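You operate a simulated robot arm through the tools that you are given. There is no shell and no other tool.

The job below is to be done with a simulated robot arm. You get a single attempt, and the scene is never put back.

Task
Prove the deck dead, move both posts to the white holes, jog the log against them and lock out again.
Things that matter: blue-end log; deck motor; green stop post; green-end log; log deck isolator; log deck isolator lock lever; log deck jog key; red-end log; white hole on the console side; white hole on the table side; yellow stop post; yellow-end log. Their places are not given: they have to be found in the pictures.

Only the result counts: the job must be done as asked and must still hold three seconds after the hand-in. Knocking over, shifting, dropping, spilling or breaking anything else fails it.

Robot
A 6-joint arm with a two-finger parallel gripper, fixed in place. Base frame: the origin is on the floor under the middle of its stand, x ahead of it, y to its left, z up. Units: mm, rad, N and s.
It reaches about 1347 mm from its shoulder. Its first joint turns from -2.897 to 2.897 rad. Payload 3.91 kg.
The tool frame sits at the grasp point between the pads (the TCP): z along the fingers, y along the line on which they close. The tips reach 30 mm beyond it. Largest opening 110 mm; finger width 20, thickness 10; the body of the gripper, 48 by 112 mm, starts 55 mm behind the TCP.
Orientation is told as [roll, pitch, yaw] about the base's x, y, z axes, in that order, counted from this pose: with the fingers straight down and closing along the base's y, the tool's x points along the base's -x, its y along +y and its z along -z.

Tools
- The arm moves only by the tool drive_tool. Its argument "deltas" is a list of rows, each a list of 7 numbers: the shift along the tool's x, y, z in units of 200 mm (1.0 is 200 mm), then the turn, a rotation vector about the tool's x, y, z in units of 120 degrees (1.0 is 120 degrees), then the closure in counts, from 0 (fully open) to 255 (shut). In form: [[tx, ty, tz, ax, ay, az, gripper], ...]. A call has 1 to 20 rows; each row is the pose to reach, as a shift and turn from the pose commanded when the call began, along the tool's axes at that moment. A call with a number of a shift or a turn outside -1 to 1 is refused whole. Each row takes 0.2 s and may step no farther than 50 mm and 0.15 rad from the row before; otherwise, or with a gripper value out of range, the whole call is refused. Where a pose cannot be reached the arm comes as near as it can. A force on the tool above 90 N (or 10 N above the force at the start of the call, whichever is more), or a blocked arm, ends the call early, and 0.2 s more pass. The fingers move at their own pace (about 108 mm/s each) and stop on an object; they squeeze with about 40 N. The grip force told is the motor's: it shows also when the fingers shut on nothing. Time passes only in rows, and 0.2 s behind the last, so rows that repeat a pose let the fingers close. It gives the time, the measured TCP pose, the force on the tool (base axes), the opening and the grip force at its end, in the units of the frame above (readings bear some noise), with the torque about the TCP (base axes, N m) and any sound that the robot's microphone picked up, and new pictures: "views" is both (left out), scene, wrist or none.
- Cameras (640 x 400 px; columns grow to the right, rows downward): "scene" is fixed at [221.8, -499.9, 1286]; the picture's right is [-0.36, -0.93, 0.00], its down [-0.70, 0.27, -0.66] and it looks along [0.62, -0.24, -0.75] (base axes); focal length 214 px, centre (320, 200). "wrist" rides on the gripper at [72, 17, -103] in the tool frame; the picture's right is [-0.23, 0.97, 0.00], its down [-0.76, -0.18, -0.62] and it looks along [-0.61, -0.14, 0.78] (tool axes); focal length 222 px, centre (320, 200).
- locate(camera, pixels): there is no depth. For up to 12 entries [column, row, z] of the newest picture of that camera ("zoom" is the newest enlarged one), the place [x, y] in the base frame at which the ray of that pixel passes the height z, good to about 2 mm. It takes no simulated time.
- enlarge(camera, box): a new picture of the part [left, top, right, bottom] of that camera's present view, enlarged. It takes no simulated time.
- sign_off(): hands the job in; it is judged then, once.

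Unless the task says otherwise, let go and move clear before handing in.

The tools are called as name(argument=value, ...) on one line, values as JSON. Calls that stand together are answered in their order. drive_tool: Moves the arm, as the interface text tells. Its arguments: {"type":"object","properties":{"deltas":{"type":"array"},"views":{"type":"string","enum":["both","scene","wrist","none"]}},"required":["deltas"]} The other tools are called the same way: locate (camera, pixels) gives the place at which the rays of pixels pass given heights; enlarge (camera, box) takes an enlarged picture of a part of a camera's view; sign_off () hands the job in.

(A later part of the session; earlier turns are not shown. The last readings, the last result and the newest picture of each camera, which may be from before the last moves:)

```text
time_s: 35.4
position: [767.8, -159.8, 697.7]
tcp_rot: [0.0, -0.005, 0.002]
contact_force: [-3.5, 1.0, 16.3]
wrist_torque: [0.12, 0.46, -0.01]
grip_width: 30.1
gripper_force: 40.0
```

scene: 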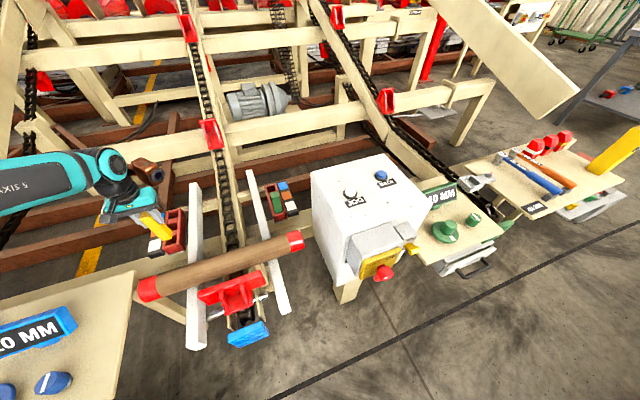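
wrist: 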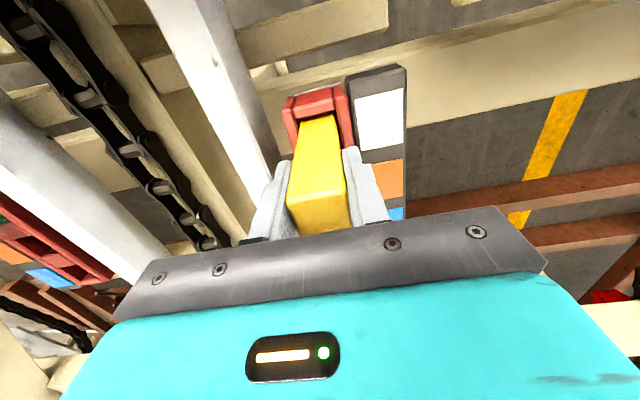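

The force jumped to 16 N at z 697.7, so the post is on the floor of the hole. I'll open and rise.

drive_tool(deltas=[[0, 0, -0.005, 0, 0, 0, 255], [0, 0, -0.005, 0, 0, 0, 116], [0, 0, -0.005, 0, 0, 0, 116], [0, 0, -0.1, 0, 0, 0, 116], [0, 0, -0.3, 0, 0, 0, 116], [0, 0, -0.5, 0, 0, 0, 116], [0, 0, -0.7, 0, 0, 0, 60]])

enlarge(camera="scene", box=[130, 160, 320, 310])

```text
time_s: 37.0
position: [769.4, -160.3, 836.4]
tcp_rot: [0.0, 0.001, -0.001]
contact_force: [0.2, -0.2, -0.3]
wrist_torque: [0.0, 0.01, -0.02]
grip_width: 84.0
gripper_force: 0.0
```

scene: 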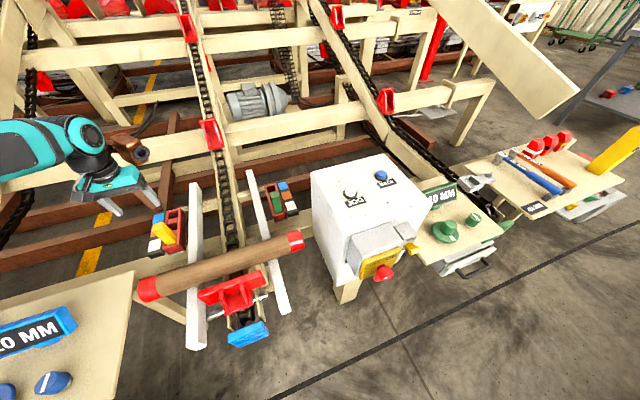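
wrist: 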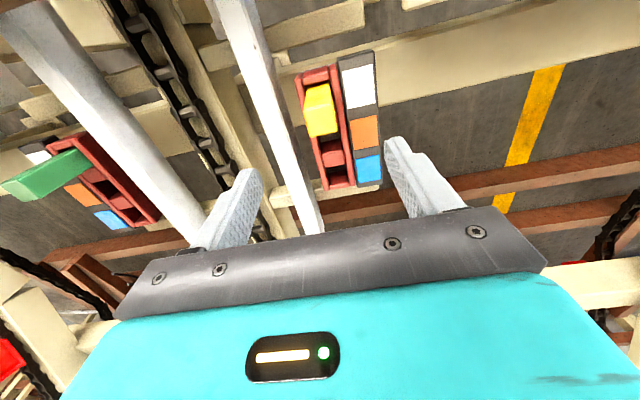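

```text
2.67 times, centred on (225, 235) of scene
```

zoom: 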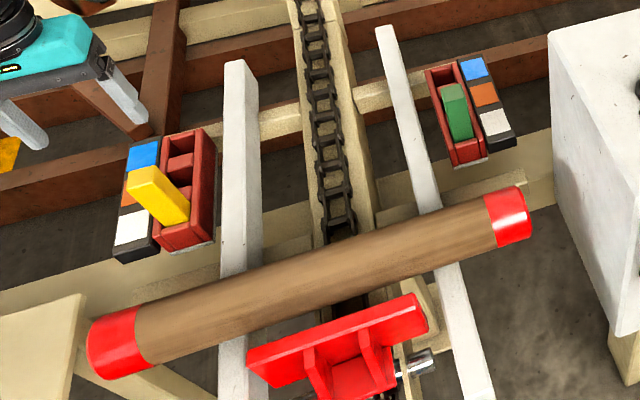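

Both posts stand in the white holes. Next comes the isolator; I'll rise and travel back to a view in front of the console.

drive_tool(deltas=[[0, 0, -0.25, 0, 0, 0, 0], [0, 0, -0.5, 0, 0, 0, 0], [0.1, -0.1, -0.7, 0, 0, 0, 0], [0.25, -0.25, -0.8, 0, 0, 0, 0], [0.42, -0.42, -0.85, 0, 0, 0, 0], [0.59, -0.59, -0.9, 0, 0, 0, 0], [0.76, -0.76, -0.95, 0, 0, 0, 0], [0.92, -0.92, -1.0, 0, 0, 0, 0]], views="none")

drive_tool(deltas=[[0.17, -0.17, 0, 0, 0, 0, 0], [0.34, -0.34, 0, 0, 0, 0, 0], [0.51, -0.51, 0, 0, 0, 0, 0], [0.68, -0.68, 0, 0, 0, 0, 0], [0.85, -0.85, 0, 0, 0, 0, 0], [0.95, -0.98, 0, 0, 0, 0, 0]], views="none")

drive_tool(deltas=[[0.12, -0.18, 0.08, 0, 0, 0, 0], [0.25, -0.35, 0.16, 0, 0, 0, 0], [0.38, -0.52, 0.24, 0, 0, 0, 0], [0.5, -0.7, 0.3, 0, 0, 0, 0], [0.5, -0.88, 0.36, 0, 0, 0, 0]])

```text
time_s: 38.8
position: [582.2, -343.1, 1034.9]
tcp_rot: [0.0, -0.001, 0.0]
contact_force: [0.8, 1.2, 0.6]
wrist_torque: [-0.03, 0.02, -0.04]
grip_width: 109.6
gripper_force: 0.2
```

```text
time_s: 40.2
position: [395.3, -539.0, 1035.0]
tcp_rot: [-0.001, -0.005, -0.001]
contact_force: [-0.6, -0.5, 0.4]
wrist_torque: [-0.03, 0.01, 0.03]
grip_width: 110.0
gripper_force: 0.1
```

```text
time_s: 41.4
position: [295.5, -717.2, 964.3]
tcp_rot: [0.001, -0.002, -0.001]
contact_force: [-0.4, 0.4, 1.0]
wrist_torque: [-0.09, -0.01, 0.01]
grip_width: 110.1
gripper_force: 0.0
```

scene: 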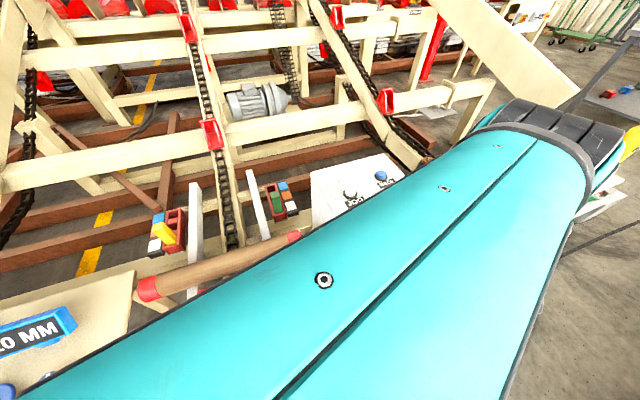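
wrist: 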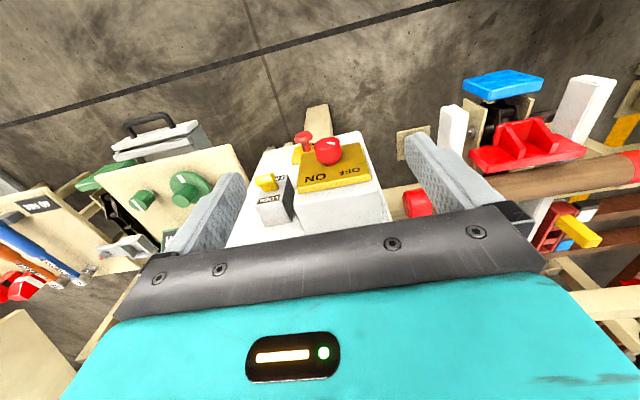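

enlarge(camera="wrist", box=[240, 120, 390, 235])

enlarge(camera="wrist", box=[245, 160, 305, 210])

```text
3.48 times, centred on (315, 178) of wrist
```

zoom: 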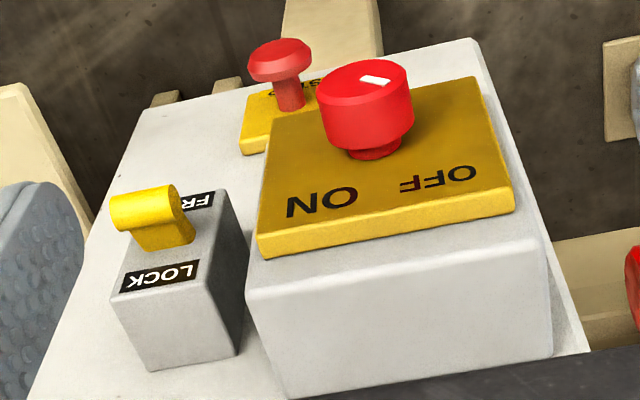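

```text
8.00 times, centred on (275, 185) of wrist
```

zoom: 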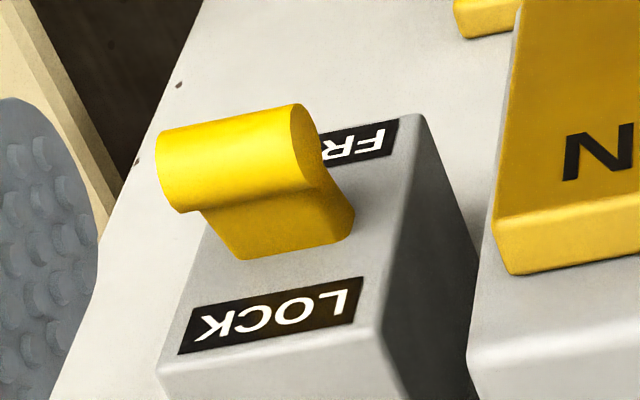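

The lever and knob are in good view. I'll intersect wrist and scene rays for the knob, the plate corners and the lever tip.

locate(camera="wrist", pixels=[[328.2, 144.4, 800], [328.2, 144.4, 700], [297.7, 186.7, 850], [297.7, 186.7, 750], [370.5, 174.6, 850], [370.5, 174.6, 750], [360.4, 143, 800], [360.4, 143, 700], [273.1, 176.9, 850], [273.1, 176.9, 750], [256.9, 180.6, 850], [256.9, 180.6, 750]])

locate(camera="scene", pixels=[[385.9, 278.1, 800], [385.9, 278.1, 700], [400.9, 247.2, 850], [400.9, 247.2, 750], [364.4, 259.9, 850], [364.4, 259.9, 750], [359.7, 279.6, 800], [359.7, 279.6, 700], [410.5, 251, 850], [410.5, 251, 750], [418, 248, 850], [418, 248, 750]])

```text
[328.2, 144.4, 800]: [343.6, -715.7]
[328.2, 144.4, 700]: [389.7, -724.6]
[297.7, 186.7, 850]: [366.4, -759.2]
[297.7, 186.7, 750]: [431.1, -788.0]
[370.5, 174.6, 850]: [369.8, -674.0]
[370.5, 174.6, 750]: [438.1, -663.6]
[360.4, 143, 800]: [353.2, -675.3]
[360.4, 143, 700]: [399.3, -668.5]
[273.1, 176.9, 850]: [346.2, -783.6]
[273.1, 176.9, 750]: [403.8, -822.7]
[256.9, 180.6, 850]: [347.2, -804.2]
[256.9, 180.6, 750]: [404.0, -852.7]
```

```text
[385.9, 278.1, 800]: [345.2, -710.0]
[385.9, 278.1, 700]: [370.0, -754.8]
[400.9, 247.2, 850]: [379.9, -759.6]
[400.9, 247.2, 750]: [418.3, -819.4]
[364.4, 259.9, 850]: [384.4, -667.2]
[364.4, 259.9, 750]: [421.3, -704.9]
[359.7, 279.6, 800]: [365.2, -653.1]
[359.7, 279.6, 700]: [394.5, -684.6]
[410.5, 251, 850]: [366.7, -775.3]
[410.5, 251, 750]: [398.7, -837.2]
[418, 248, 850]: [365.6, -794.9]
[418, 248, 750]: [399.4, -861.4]
```

The isolator plate turns out vertical, facing -x, with the knob axis along -x at about (349→380,-716.5,786) and the lever near y≈-823. I'll back off and pitch the tool to point along +x for working on it.

drive_tool(deltas=[[0.04, 0, 0.06, 0, -0.068, 0, 0], [0.08, 0, 0.12, 0, -0.136, 0, 0], [0.12, 0, 0.18, 0, -0.204, 0, 0], [0.16, 0, 0.24, 0, -0.272, 0, 0], [0.2, 0, 0.3, 0, -0.34, 0, 0], [0.24, 0, 0.36, 0, -0.408, 0, 0], [0.28, -0.01, 0.42, 0, -0.476, 0, 0], [0.32, -0.01, 0.48, 0, -0.544, 0, 0], [0.36, -0.01, 0.54, 0, -0.612, 0, 0], [0.4, -0.014, 0.6, 0, -0.68, 0, 0], [0.44, -0.014, 0.67, 0, -0.75, 0, 0]])

```text
time_s: 43.8
position: [207.4, -718.9, 830.4]
tcp_rot: [-2.745, -1.568, 2.745]
contact_force: [0.3, -0.2, -0.5]
wrist_torque: [0.0, 0.04, -0.02]
grip_width: 110.2
gripper_force: 0.0
```

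scene: 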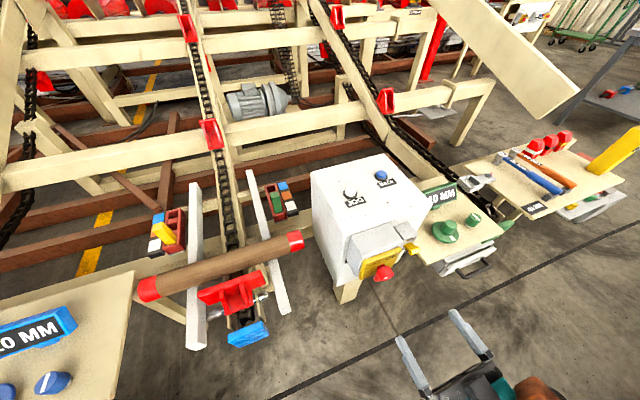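
wrist: 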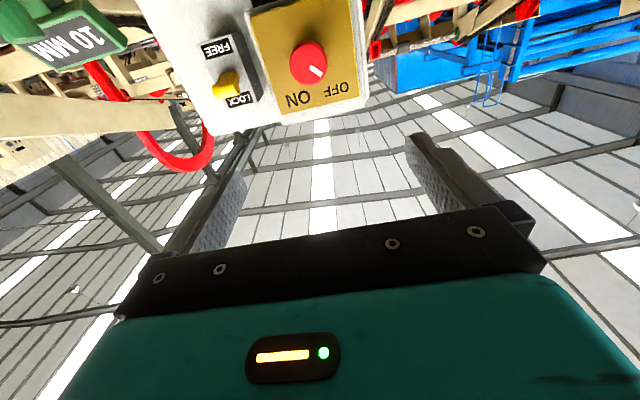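

Now the face is seen head-on: the lever (230,85) sits on the LOCK side and the knob's mark (315,72) points at OFF. I'll zoom for exact positions.

enlarge(camera="wrist", box=[180, 0, 380, 125])

enlarge(camera="scene", box=[335, 205, 435, 295])

```text
3.20 times, centred on (280, 62) of wrist
```

zoom: 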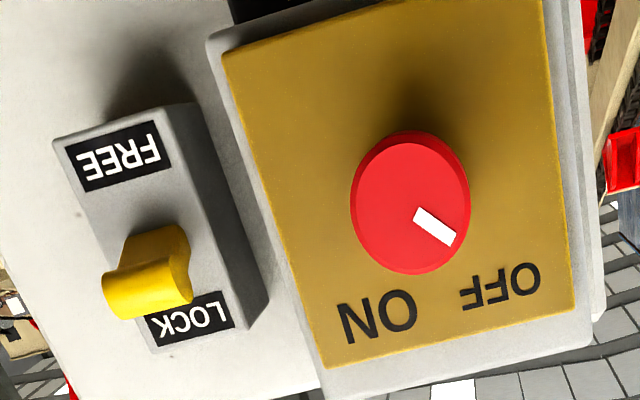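

```text
4.44 times, centred on (385, 250) of scene
```

zoom: 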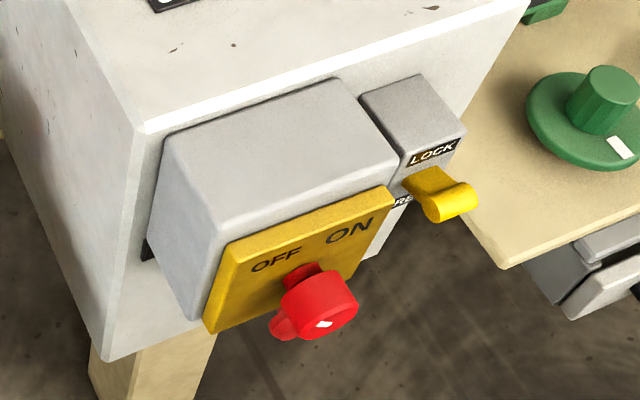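

The geometry is now consistent: knob axis at (y −718.5, z 787), face at x≈349.5, plate at x≈378; lever tip at (379,−818.5,794), pivot z≈780. I'll close the fingers and bring them above the lever tip.

drive_tool(deltas=[[0, -0.2, 0.1, 0, 0, 0, 255], [0, -0.4, 0.2, 0, 0, 0, 255], [0.005, -0.498, 0.38, 0, 0, 0, 255], [0.005, -0.498, 0.5, 0, 0, 0, 255], [0.005, -0.498, 0.6, 0, 0, 0, 255]])

enlarge(camera="wrist", box=[220, 0, 420, 200])

enlarge(camera="scene", box=[345, 210, 445, 300])

```text
time_s: 45.0
position: [326.8, -819.1, 828.4]
tcp_rot: [2.743, -1.569, -2.743]
contact_force: [-1.0, -0.2, -1.0]
wrist_torque: [0.0, 0.01, -0.02]
grip_width: 0.0
gripper_force: 37.5
```

scene: 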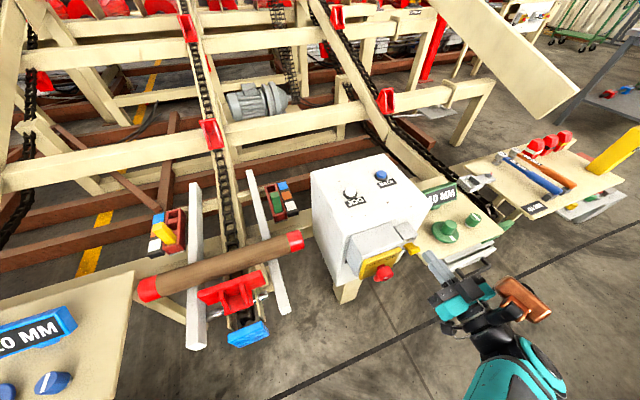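
wrist: 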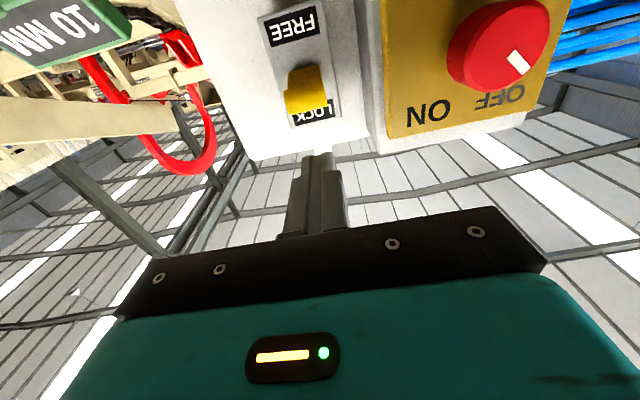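

```text
2.00 times, centred on (320, 100) of wrist
```

zoom: 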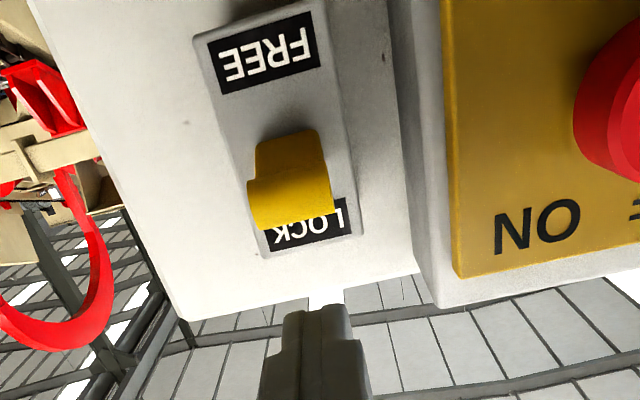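

```text
4.44 times, centred on (395, 255) of scene
```

zoom: 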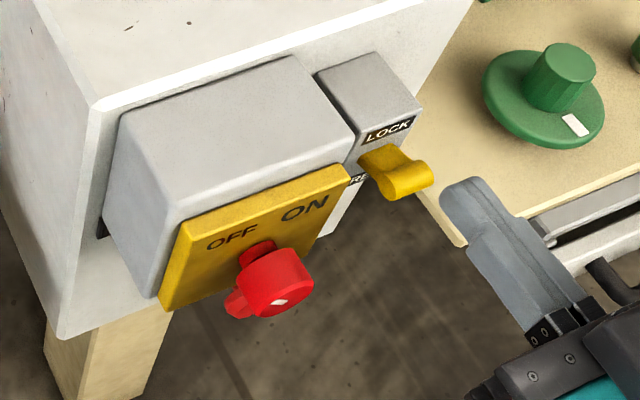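

The fingertips are just above the lever in line with it (y −819). I'll advance 30 mm and start pressing down.

drive_tool(deltas=[[0, 0, 0.08, 0, 0, 0, 255], [0, 0, 0.15, 0, 0, 0, 255], [0.03, 0, 0.15, 0, 0, 0, 255], [0.06, 0, 0.15, 0, 0, 0, 255]], views="none")

enlarge(camera="scene", box=[345, 210, 445, 300])

enlarge(camera="wrist", box=[220, 0, 420, 200])

```text
time_s: 46.0
position: [356.4, -818.8, 816.5]
tcp_rot: [2.584, -1.567, -2.583]
contact_force: [0.3, -0.4, -0.2]
wrist_torque: [-0.05, 0.0, 0.01]
grip_width: 0.1
gripper_force: 37.7
```

```text
4.44 times, centred on (395, 255) of scene
```

zoom: 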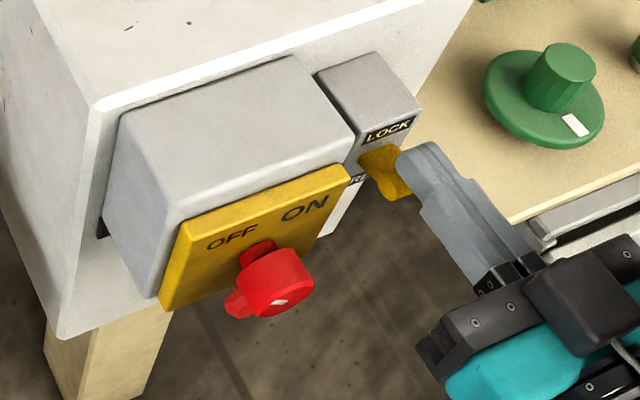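

```text
2.00 times, centred on (320, 100) of wrist
```

zoom: 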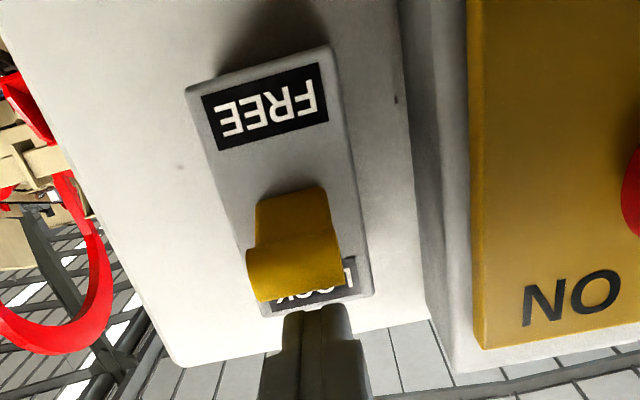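

The fingers are right above the lever tip. I'll press down in 4 mm steps.

drive_tool(deltas=[[0.02, 0, 0, 0, 0, 0, 255], [0.04, 0, 0, 0, 0, 0, 255], [0.06, 0, 0, 0, 0, 0, 255]], views="none")

enlarge(camera="wrist", box=[220, 0, 420, 200])

```text
time_s: 46.8
position: [357.4, -818.4, 803.9]
tcp_rot: [2.643, -1.57, -2.643]
contact_force: [-0.7, -0.3, 1.0]
wrist_torque: [-0.02, 0.01, 0.01]
grip_width: 0.0
gripper_force: 37.8
```

```text
2.00 times, centred on (320, 100) of wrist
```

zoom: 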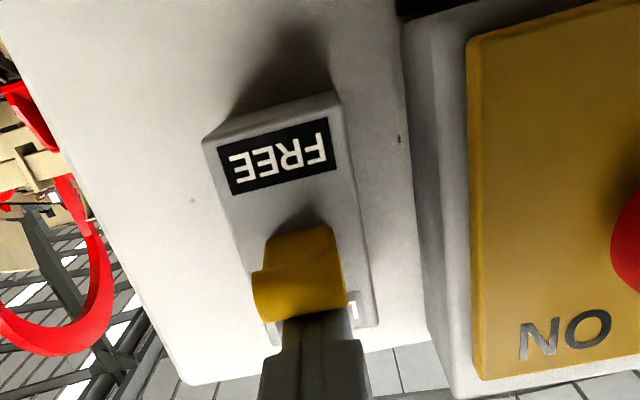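

Contact seems near. I'll push on 12 mm more.

drive_tool(deltas=[[0.02, 0, 0, 0, 0, 0, 255], [0.04, 0, 0, 0, 0, 0, 255], [0.06, 0, 0, 0, 0, 0, 255]], views="none")

enlarge(camera="wrist", box=[220, 0, 420, 200])

```text
time_s: 47.6
position: [356.6, -819.2, 792.2]
tcp_rot: [2.69, -1.569, -2.69]
contact_force: [0.6, -0.2, -0.7]
wrist_torque: [0.02, -0.01, 0.03]
grip_width: 0.0
gripper_force: 37.8
```

```text
2.00 times, centred on (320, 100) of wrist
```

zoom: 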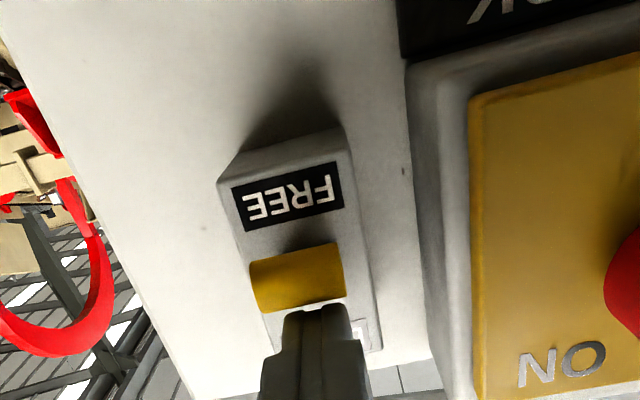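

The lever has swung down past the middle with little force. I'll continue until its stop is felt.

drive_tool(deltas=[[0.02, 0, 0, 0, 0, 0, 255], [0.04, 0, 0, 0, 0, 0, 255]], views="none")

enlarge(camera="wrist", box=[220, 0, 420, 200])

enlarge(camera="scene", box=[345, 210, 445, 300])

```text
time_s: 48.2
position: [356.4, -818.3, 790.0]
tcp_rot: [-2.314, -1.565, 2.314]
contact_force: [5.0, -10.6, 38.5]
wrist_torque: [-0.11, -1.23, -0.4]
grip_width: 0.0
gripper_force: 37.2
```

```text
2.00 times, centred on (320, 100) of wrist
```

zoom: 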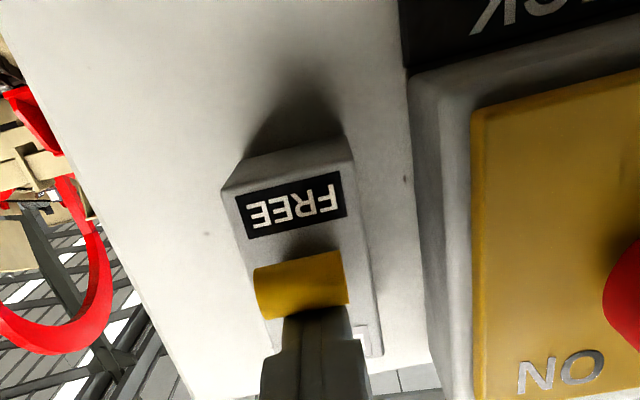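

```text
4.44 times, centred on (395, 255) of scene
```

zoom: 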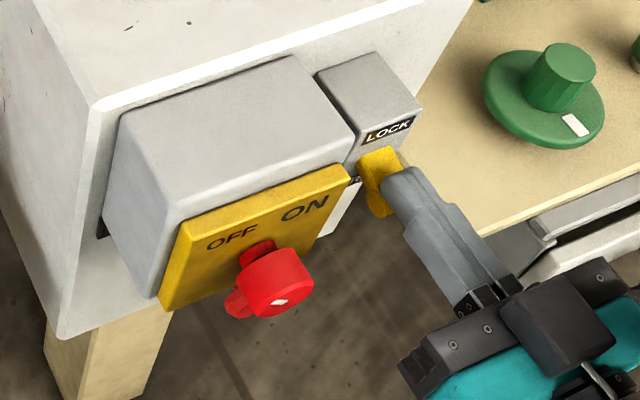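

The force rose to 38 N at the lower stop, and the lever had already snapped ahead of the finger, so it is in FREE. I'll back away up and out, then look.

drive_tool(deltas=[[-0.05, 0, 0, 0, 0, 0, 255], [-0.15, 0, 0, 0, 0, 0, 255], [-0.2, 0, -0.15, 0, 0, 0, 255], [-0.1, 0.1, -0.3, 0, 0, 0, 200], [0.0, 0.25, -0.45, 0, 0, 0, 120], [0.0, 0.4, -0.6, 0, 0, 0, 120], [0.0, 0.5, -0.75, 0, 0, 0, 120]])

enlarge(camera="wrist", box=[180, 0, 400, 150])

enlarge(camera="scene", box=[345, 210, 445, 300])

```text
time_s: 49.8
position: [208.1, -717.6, 783.6]
tcp_rot: [2.192, -1.569, -2.191]
contact_force: [0.0, 0.3, 0.1]
wrist_torque: [0.03, 0.02, -0.02]
grip_width: 58.5
gripper_force: 0.0
```

scene: 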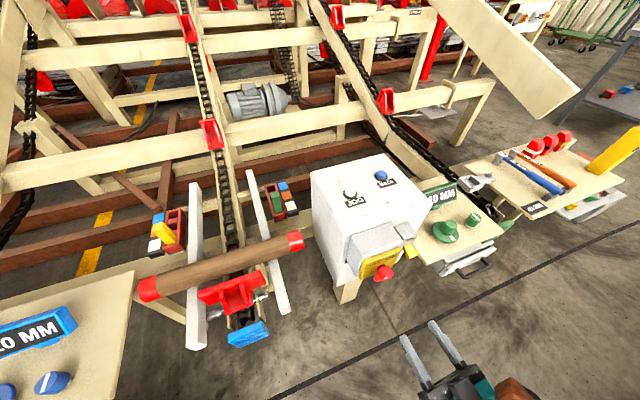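
wrist: 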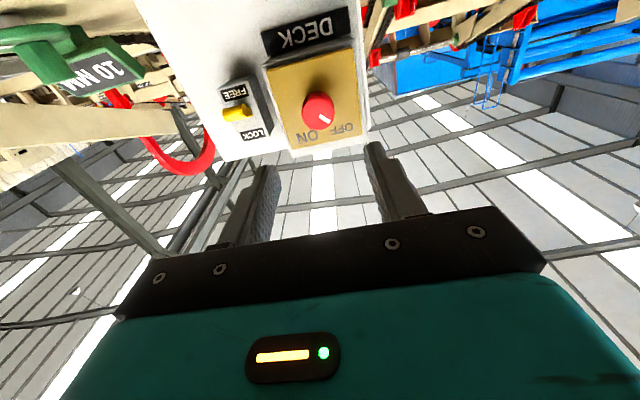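

```text
2.67 times, centred on (290, 75) of wrist
```

zoom: 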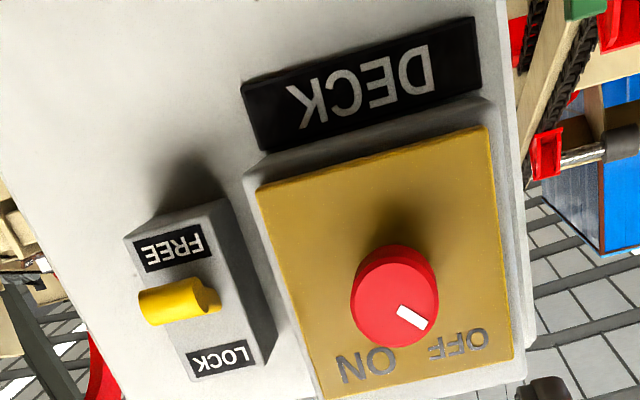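

```text
4.44 times, centred on (395, 255) of scene
```

zoom: 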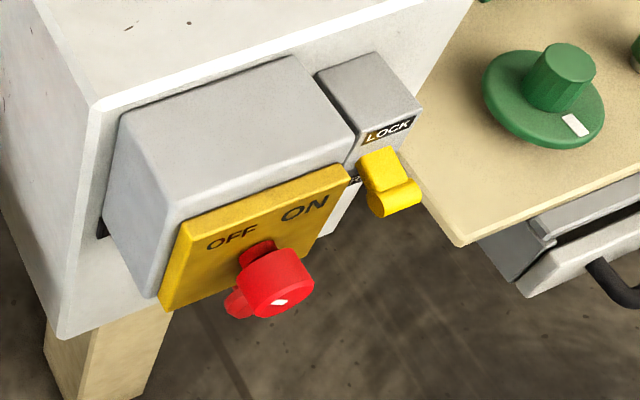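

The lever now points down at FREE. Next I'll line up on the knob axis and pre-turn the gripper by −45° so it can turn the knob 90° from OFF to ON.

drive_tool(deltas=[[-0.012, -0.0055, 0.1, 0, 0, -0.0625, 104], [-0.012, -0.0055, 0.2, 0, 0, -0.125, 104], [-0.012, -0.0055, 0.3, 0, 0, -0.1875, 104], [-0.012, -0.0055, 0.35, 0, 0, -0.25, 104], [-0.012, -0.0055, 0.4, 0, 0, -0.3125, 104], [-0.012, -0.0055, 0.4, 0, 0, -0.375, 104]])

enlarge(camera="wrist", box=[200, 0, 440, 220])

enlarge(camera="scene", box=[345, 220, 445, 320])

```text
time_s: 51.2
position: [287.4, -723.2, 792.4]
tcp_rot: [-1.569, -0.926, 1.57]
contact_force: [-0.4, -1.1, 0.1]
wrist_torque: [0.02, 0.01, -0.02]
grip_width: 64.9
gripper_force: 0.0
out of reach, approached as far as the arm can: row 5, 6
```

scene: 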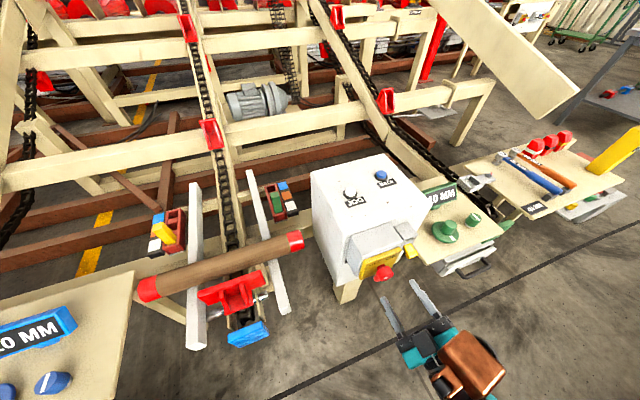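
wrist: 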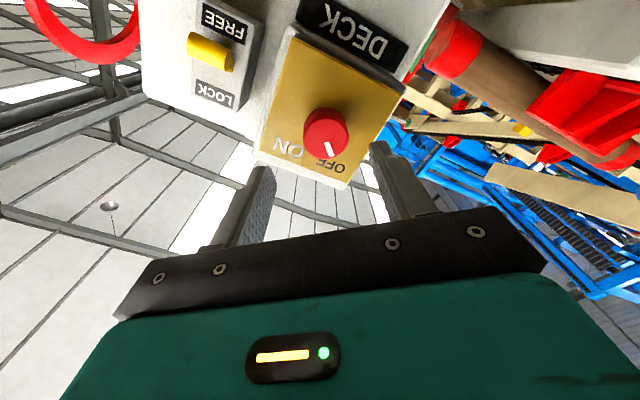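

```text
1.82 times, centred on (320, 110) of wrist
```

zoom: 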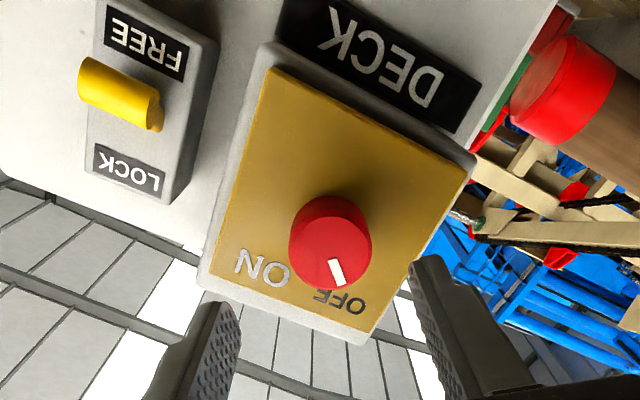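

```text
4.00 times, centred on (395, 270) of scene
```

zoom: 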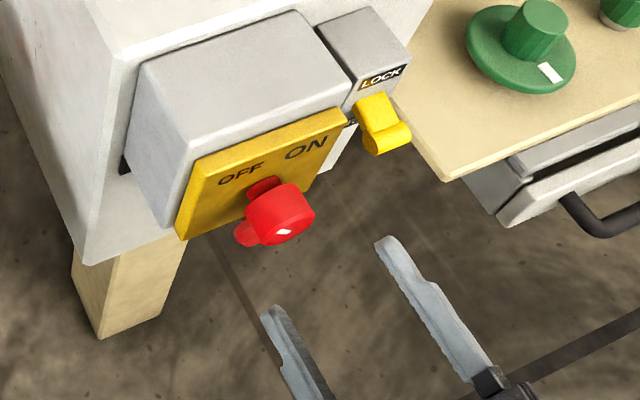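

The −45° turn runs into a joint limit (rows 5–6 out of reach). I'll turn back to 0° and test the positive direction instead.

drive_tool(deltas=[[0, 0, -0.05, 0, 0, 0.0625, 104], [0, 0, -0.1, 0, 0, 0.125, 104], [0, 0, -0.1, 0, 0, 0.1875, 104], [0, 0, -0.1, 0, 0, 0.25, 104], [0, 0, -0.1, 0, 0, 0.3125, 104], [0, 0, -0.1, 0, 0, 0.375, 104]], views="wrist")

```text
time_s: 52.6
position: [267.7, -722.8, 790.8]
tcp_rot: [1.558, -1.427, -1.558]
contact_force: [0.2, 0.0, -0.3]
wrist_torque: [0.03, 0.01, 0.0]
grip_width: 65.3
gripper_force: 0.2
```

wrist: 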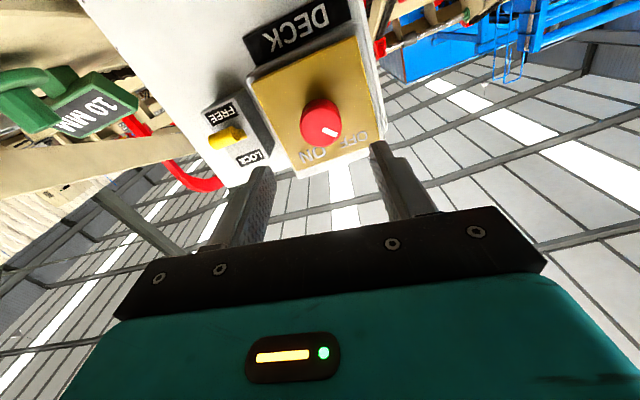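

The roll is now +8°. I'll test in free space whether a +90° turn from here is reachable.

drive_tool(deltas=[[0, 0, 0, 0, 0, 0.068, 104], [0, 0, 0, 0, 0, 0.136, 104], [0, 0, 0, 0, 0, 0.204, 104], [0, 0, 0, 0, 0, 0.272, 104], [0, 0, 0, 0, 0, 0.34, 104], [0, 0, 0, 0, 0, 0.408, 104], [0, 0, 0, 0, 0, 0.476, 104], [0, 0, 0, 0, 0, 0.544, 104], [0, 0, 0, 0, 0, 0.612, 104], [0, 0, 0, 0, 0, 0.68, 104], [0, 0, 0, 0, 0, 0.75, 104]])

```text
time_s: 55.0
position: [267.2, -722.5, 791.5]
tcp_rot: [1.57, 0.145, -1.57]
contact_force: [0.1, 0.4, 0.3]
wrist_torque: [0.05, 0.01, -0.01]
grip_width: 65.1
gripper_force: 0.1
```

scene: 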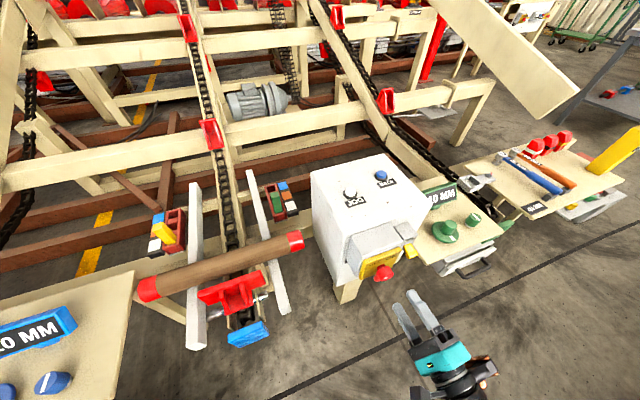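
wrist: 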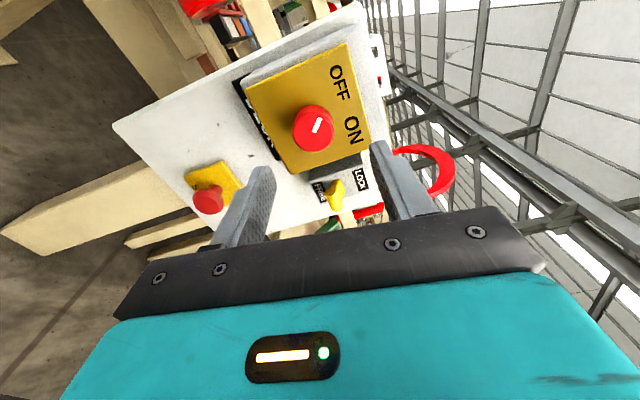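

Roll +98° is reachable too, so the working range is fine. I'll zoom this side view to refine the knob centre, then turn back to the start angle.

enlarge(camera="wrist", box=[260, 70, 380, 180])

```text
3.64 times, centred on (320, 125) of wrist
```

zoom: 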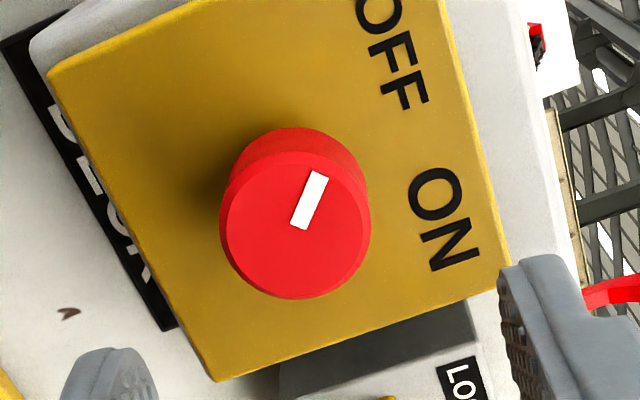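

The refined knob centre is (349.5,−719.5,786.5). I'll turn back to roll +8° while centring on that axis.

drive_tool(deltas=[[0.0138, -0.0273, 0, 0, 0, -0.068, 104], [0.0138, -0.0273, 0, 0, 0, -0.136, 104], [0.0138, -0.0273, 0, 0, 0, -0.204, 104], [0.0138, -0.0273, 0, 0, 0, -0.272, 104], [0.0138, -0.0273, 0, 0, 0, -0.34, 104], [0.0138, -0.0273, 0, 0, 0, -0.408, 104], [0.0138, -0.0273, 0, 0, 0, -0.476, 104], [0.0138, -0.0273, 0, 0, 0, -0.544, 104], [0.0138, -0.0273, 0, 0, 0, -0.612, 104], [0.0138, -0.0273, 0, 0, 0, -0.68, 104], [0.0138, -0.0273, 0.1, 0, 0, -0.75, 104]])

enlarge(camera="wrist", box=[220, 30, 420, 230])

```text
time_s: 57.4
position: [286.6, -719.1, 786.7]
tcp_rot: [1.564, -1.434, -1.561]
contact_force: [-0.5, 0.0, 0.0]
wrist_torque: [-0.02, 0.0, 0.02]
grip_width: 65.1
gripper_force: 0.0
```

scene: 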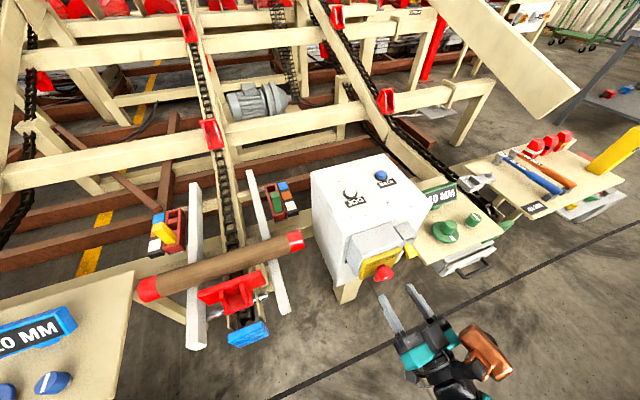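
wrist: 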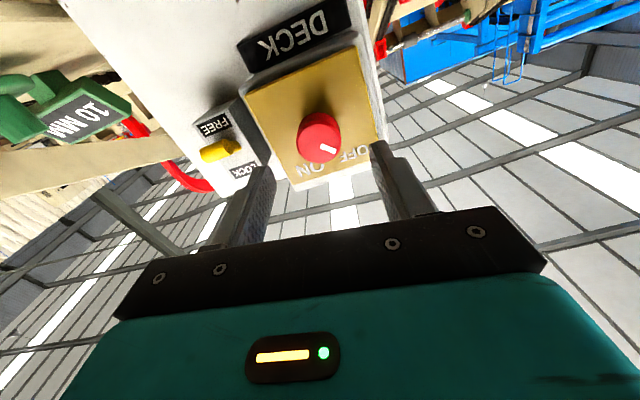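

```text
2.00 times, centred on (320, 130) of wrist
```

zoom: 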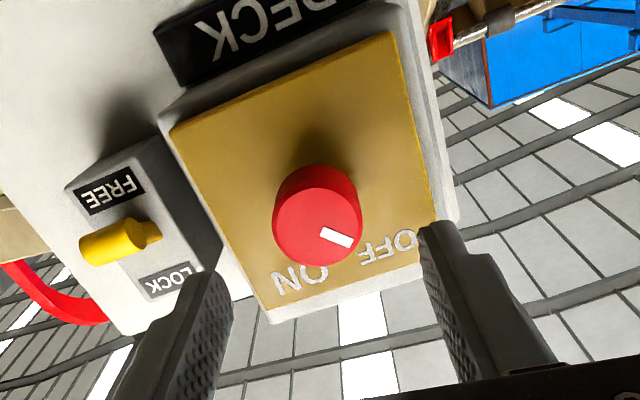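

The knob is centred on the tool axis (318,144). I'll advance to TCP x≈342, with fingertips stopping short of the plate.

drive_tool(deltas=[[0, 0, 0.1, 0, 0, 0, 104], [0, 0, 0.2, 0, 0, 0, 104], [0, 0, 0.277, 0, 0, 0, 104]])

enlarge(camera="scene", box=[335, 220, 435, 320])

enlarge(camera="wrist", box=[220, 80, 420, 230])

```text
time_s: 58.2
position: [343.2, -719.3, 786.8]
tcp_rot: [1.56, -1.432, -1.559]
contact_force: [-0.5, 0.0, -0.4]
wrist_torque: [-0.03, 0.0, 0.01]
grip_width: 65.1
gripper_force: 0.0
```

scene: 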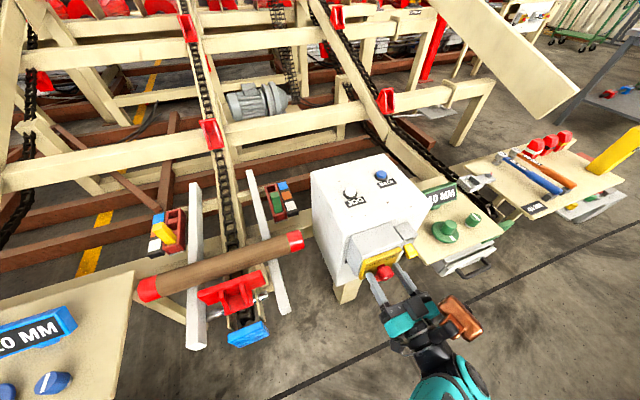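
wrist: 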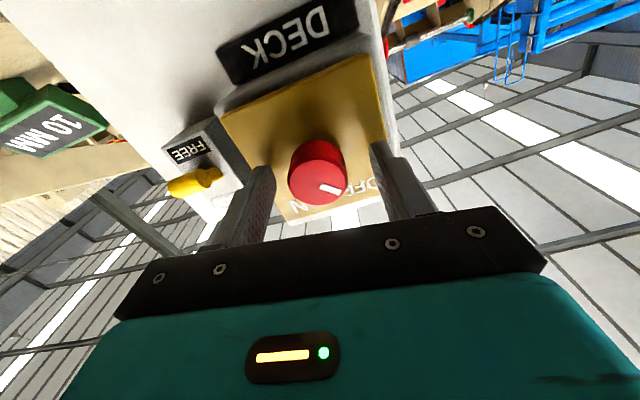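

```text
4.00 times, centred on (385, 270) of scene
```

zoom: 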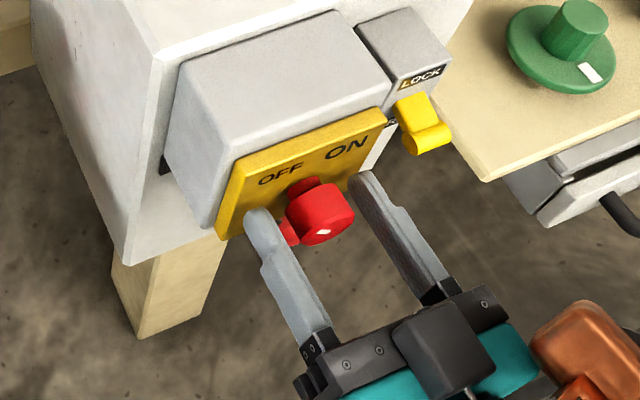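

```text
2.67 times, centred on (320, 155) of wrist
```

zoom: 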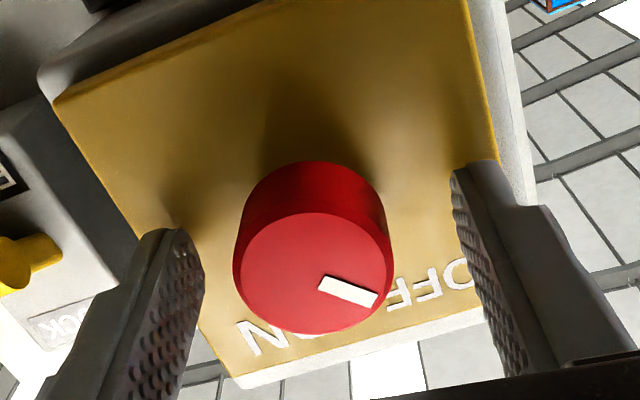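

The fingers straddle the knob symmetrically. I'll close on it.

drive_tool(deltas=[[0, 0, 0, 0, 0, 0, 180], [0, 0, 0, 0, 0, 0, 255], [0, 0, 0, 0, 0, 0, 255]], views="wrist")

```text
time_s: 59.0
position: [343.0, -719.8, 786.9]
tcp_rot: [1.559, -1.431, -1.558]
contact_force: [9.5, -27.1, 2.3]
wrist_torque: [0.02, -0.09, -0.8]
grip_width: 35.7
gripper_force: 44.7
```

wrist: 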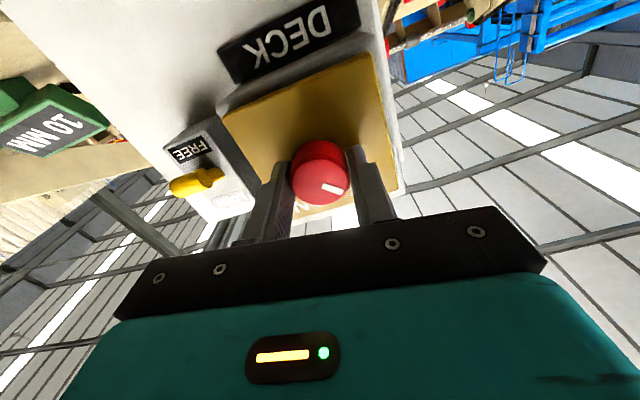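

The grip holds the 35.7 mm knob, with a 27 N side load saying the axis is a bit further to −y. I'll shift about 1 mm to relieve it.

drive_tool(deltas=[[0, -0.004, 0, 0, 0, 0, 255], [0, -0.004, 0, 0, 0, 0, 255]], views="none")

```text
time_s: 59.6
position: [342.8, -720.2, 787.3]
tcp_rot: [1.56, -1.431, -1.56]
contact_force: [10.8, -28.3, 9.9]
wrist_torque: [0.08, 0.0, -0.48]
grip_width: 35.6
gripper_force: 44.5
```

drive_tool(deltas=[[0, -0.005, 0, 0, 0, 0, 255], [0, -0.005, 0, 0, 0, 0, 255]], views="none")

```text
time_s: 60.2
position: [342.3, -720.3, 786.6]
tcp_rot: [1.562, -1.433, -1.558]
contact_force: [5.4, -13.2, 14.4]
wrist_torque: [0.11, -0.39, -0.42]
grip_width: 35.6
gripper_force: 44.7
```

drive_tool(deltas=[[-0.003, -0.004, 0, 0, 0, 0, 255], [-0.003, -0.004, 0, 0, 0, 0, 255]], views="none")

```text
time_s: 60.8
position: [342.7, -720.4, 787.1]
tcp_rot: [1.557, -1.432, -1.555]
contact_force: [-0.2, 10.1, 6.7]
wrist_torque: [0.07, -0.44, -0.2]
grip_width: 35.4
gripper_force: 45.0
```

The side load is now small. I'll start turning +, toward ON, in a first part of about 41°.

drive_tool(deltas=[[0, 0.001, 0, 0, 0, 0.068, 255], [0, 0.001, 0, 0, 0, 0.136, 255], [0, 0.001, 0, 0, 0, 0.204, 255], [0, 0.001, 0, 0, 0, 0.272, 255], [0, 0.001, 0, 0, 0, 0.34, 255]])

enlarge(camera="wrist", box=[220, 80, 420, 230])

```text
time_s: 62.0
position: [341.6, -720.0, 786.7]
tcp_rot: [1.571, -0.718, -1.567]
contact_force: [-7.1, 20.3, -2.0]
wrist_torque: [0.02, -0.28, 1.01]
grip_width: 35.4
gripper_force: 44.8
```

scene: 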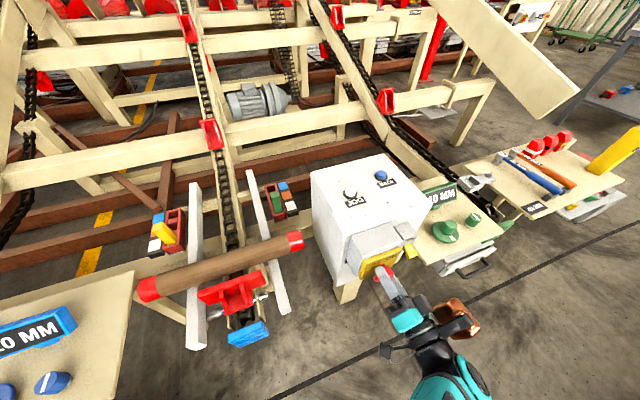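
wrist: 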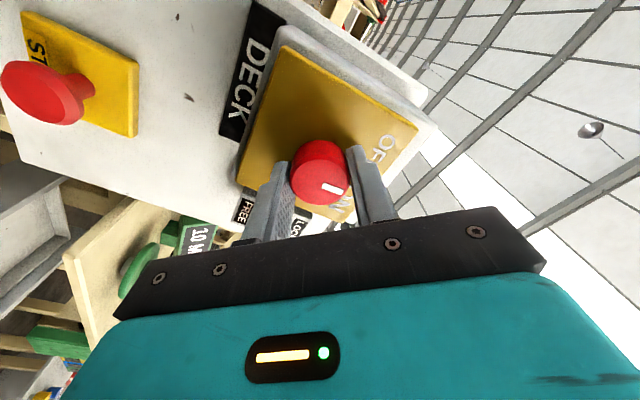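

```text
2.67 times, centred on (320, 155) of wrist
```

zoom: 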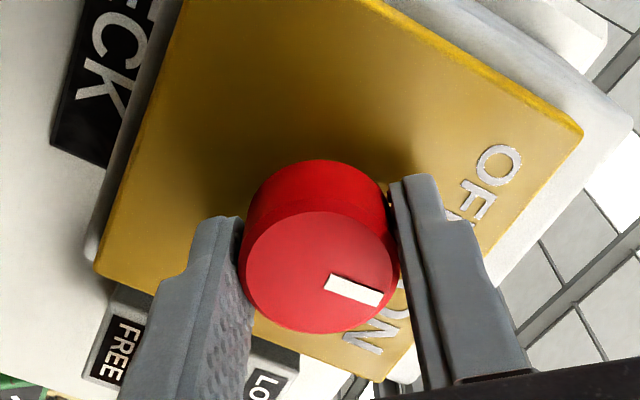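

The knob turns with the gripper; its mark is now between OFF and ON. I'll continue the remaining 49°.

drive_tool(deltas=[[0, 0, 0, 0, 0, 0.068, 255], [0, 0, 0, 0, 0, 0.136, 255], [0, 0, 0, 0, 0, 0.204, 255], [0, 0, 0, 0, 0, 0.272, 255], [0, 0, 0, 0, 0, 0.34, 255], [0, 0, 0, 0, 0, 0.41, 255]])

enlarge(camera="wrist", box=[220, 80, 420, 230])

```text
time_s: 63.4
position: [340.9, -721.2, 785.7]
tcp_rot: [1.57, 0.145, -1.569]
contact_force: [-11.3, 24.6, -19.0]
wrist_torque: [-0.03, -0.4, 0.58]
grip_width: 35.5
gripper_force: 45.2
```

scene: 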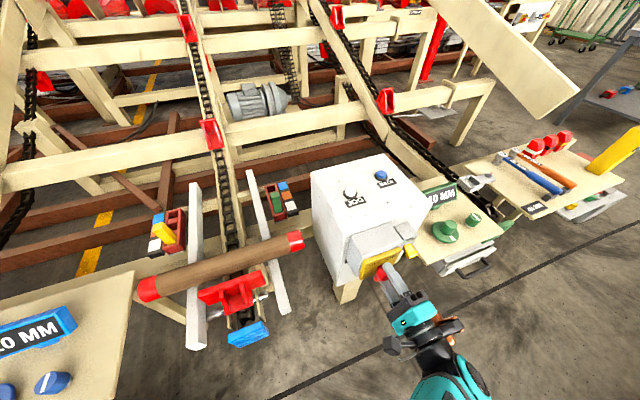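
wrist: 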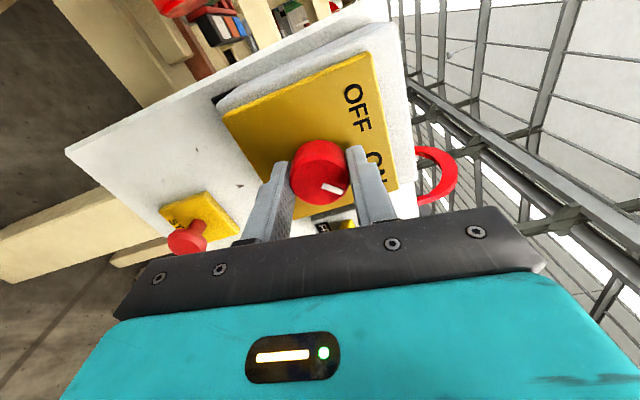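

```text
2.67 times, centred on (320, 155) of wrist
```

zoom: 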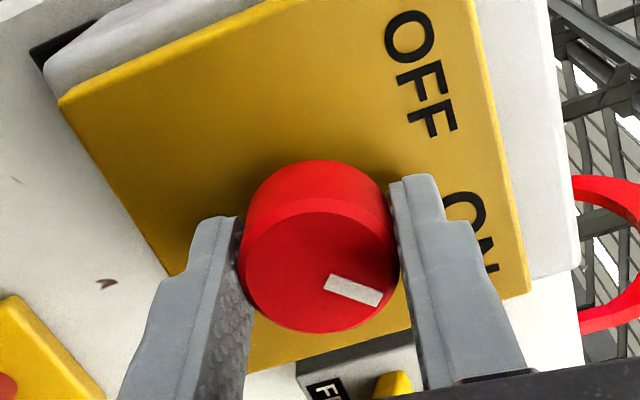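

The knob has turned 90° with its mark on the ON side. I'll nudge a few degrees more to feel whether the end stop is there.

drive_tool(deltas=[[0, 0, 0, 0, 0, 0.02, 255], [0, 0, 0, 0, 0, 0.04, 255]], views="wrist")

enlarge(camera="wrist", box=[220, 80, 420, 230])

```text
time_s: 64.0
position: [343.1, -722.8, 785.3]
tcp_rot: [1.57, 0.226, -1.571]
contact_force: [-11.9, 13.3, -29.4]
wrist_torque: [-1.18, 0.22, 0.11]
grip_width: 35.3
gripper_force: 45.1
```

wrist: 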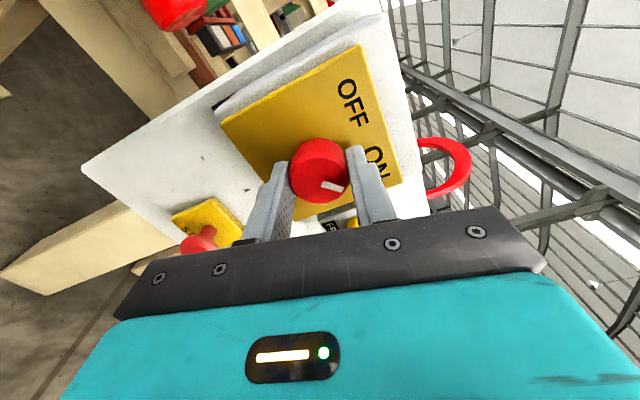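

```text
2.67 times, centred on (320, 155) of wrist
```

zoom: 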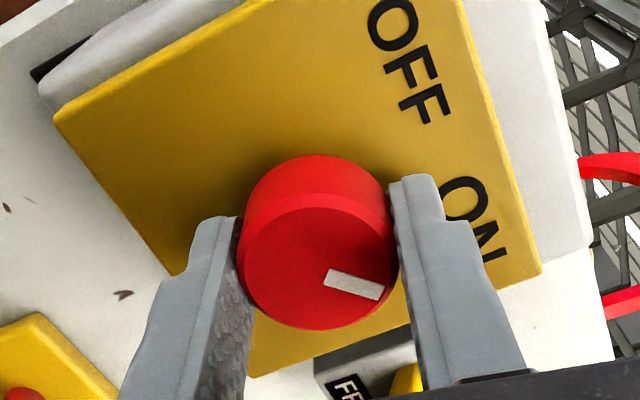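

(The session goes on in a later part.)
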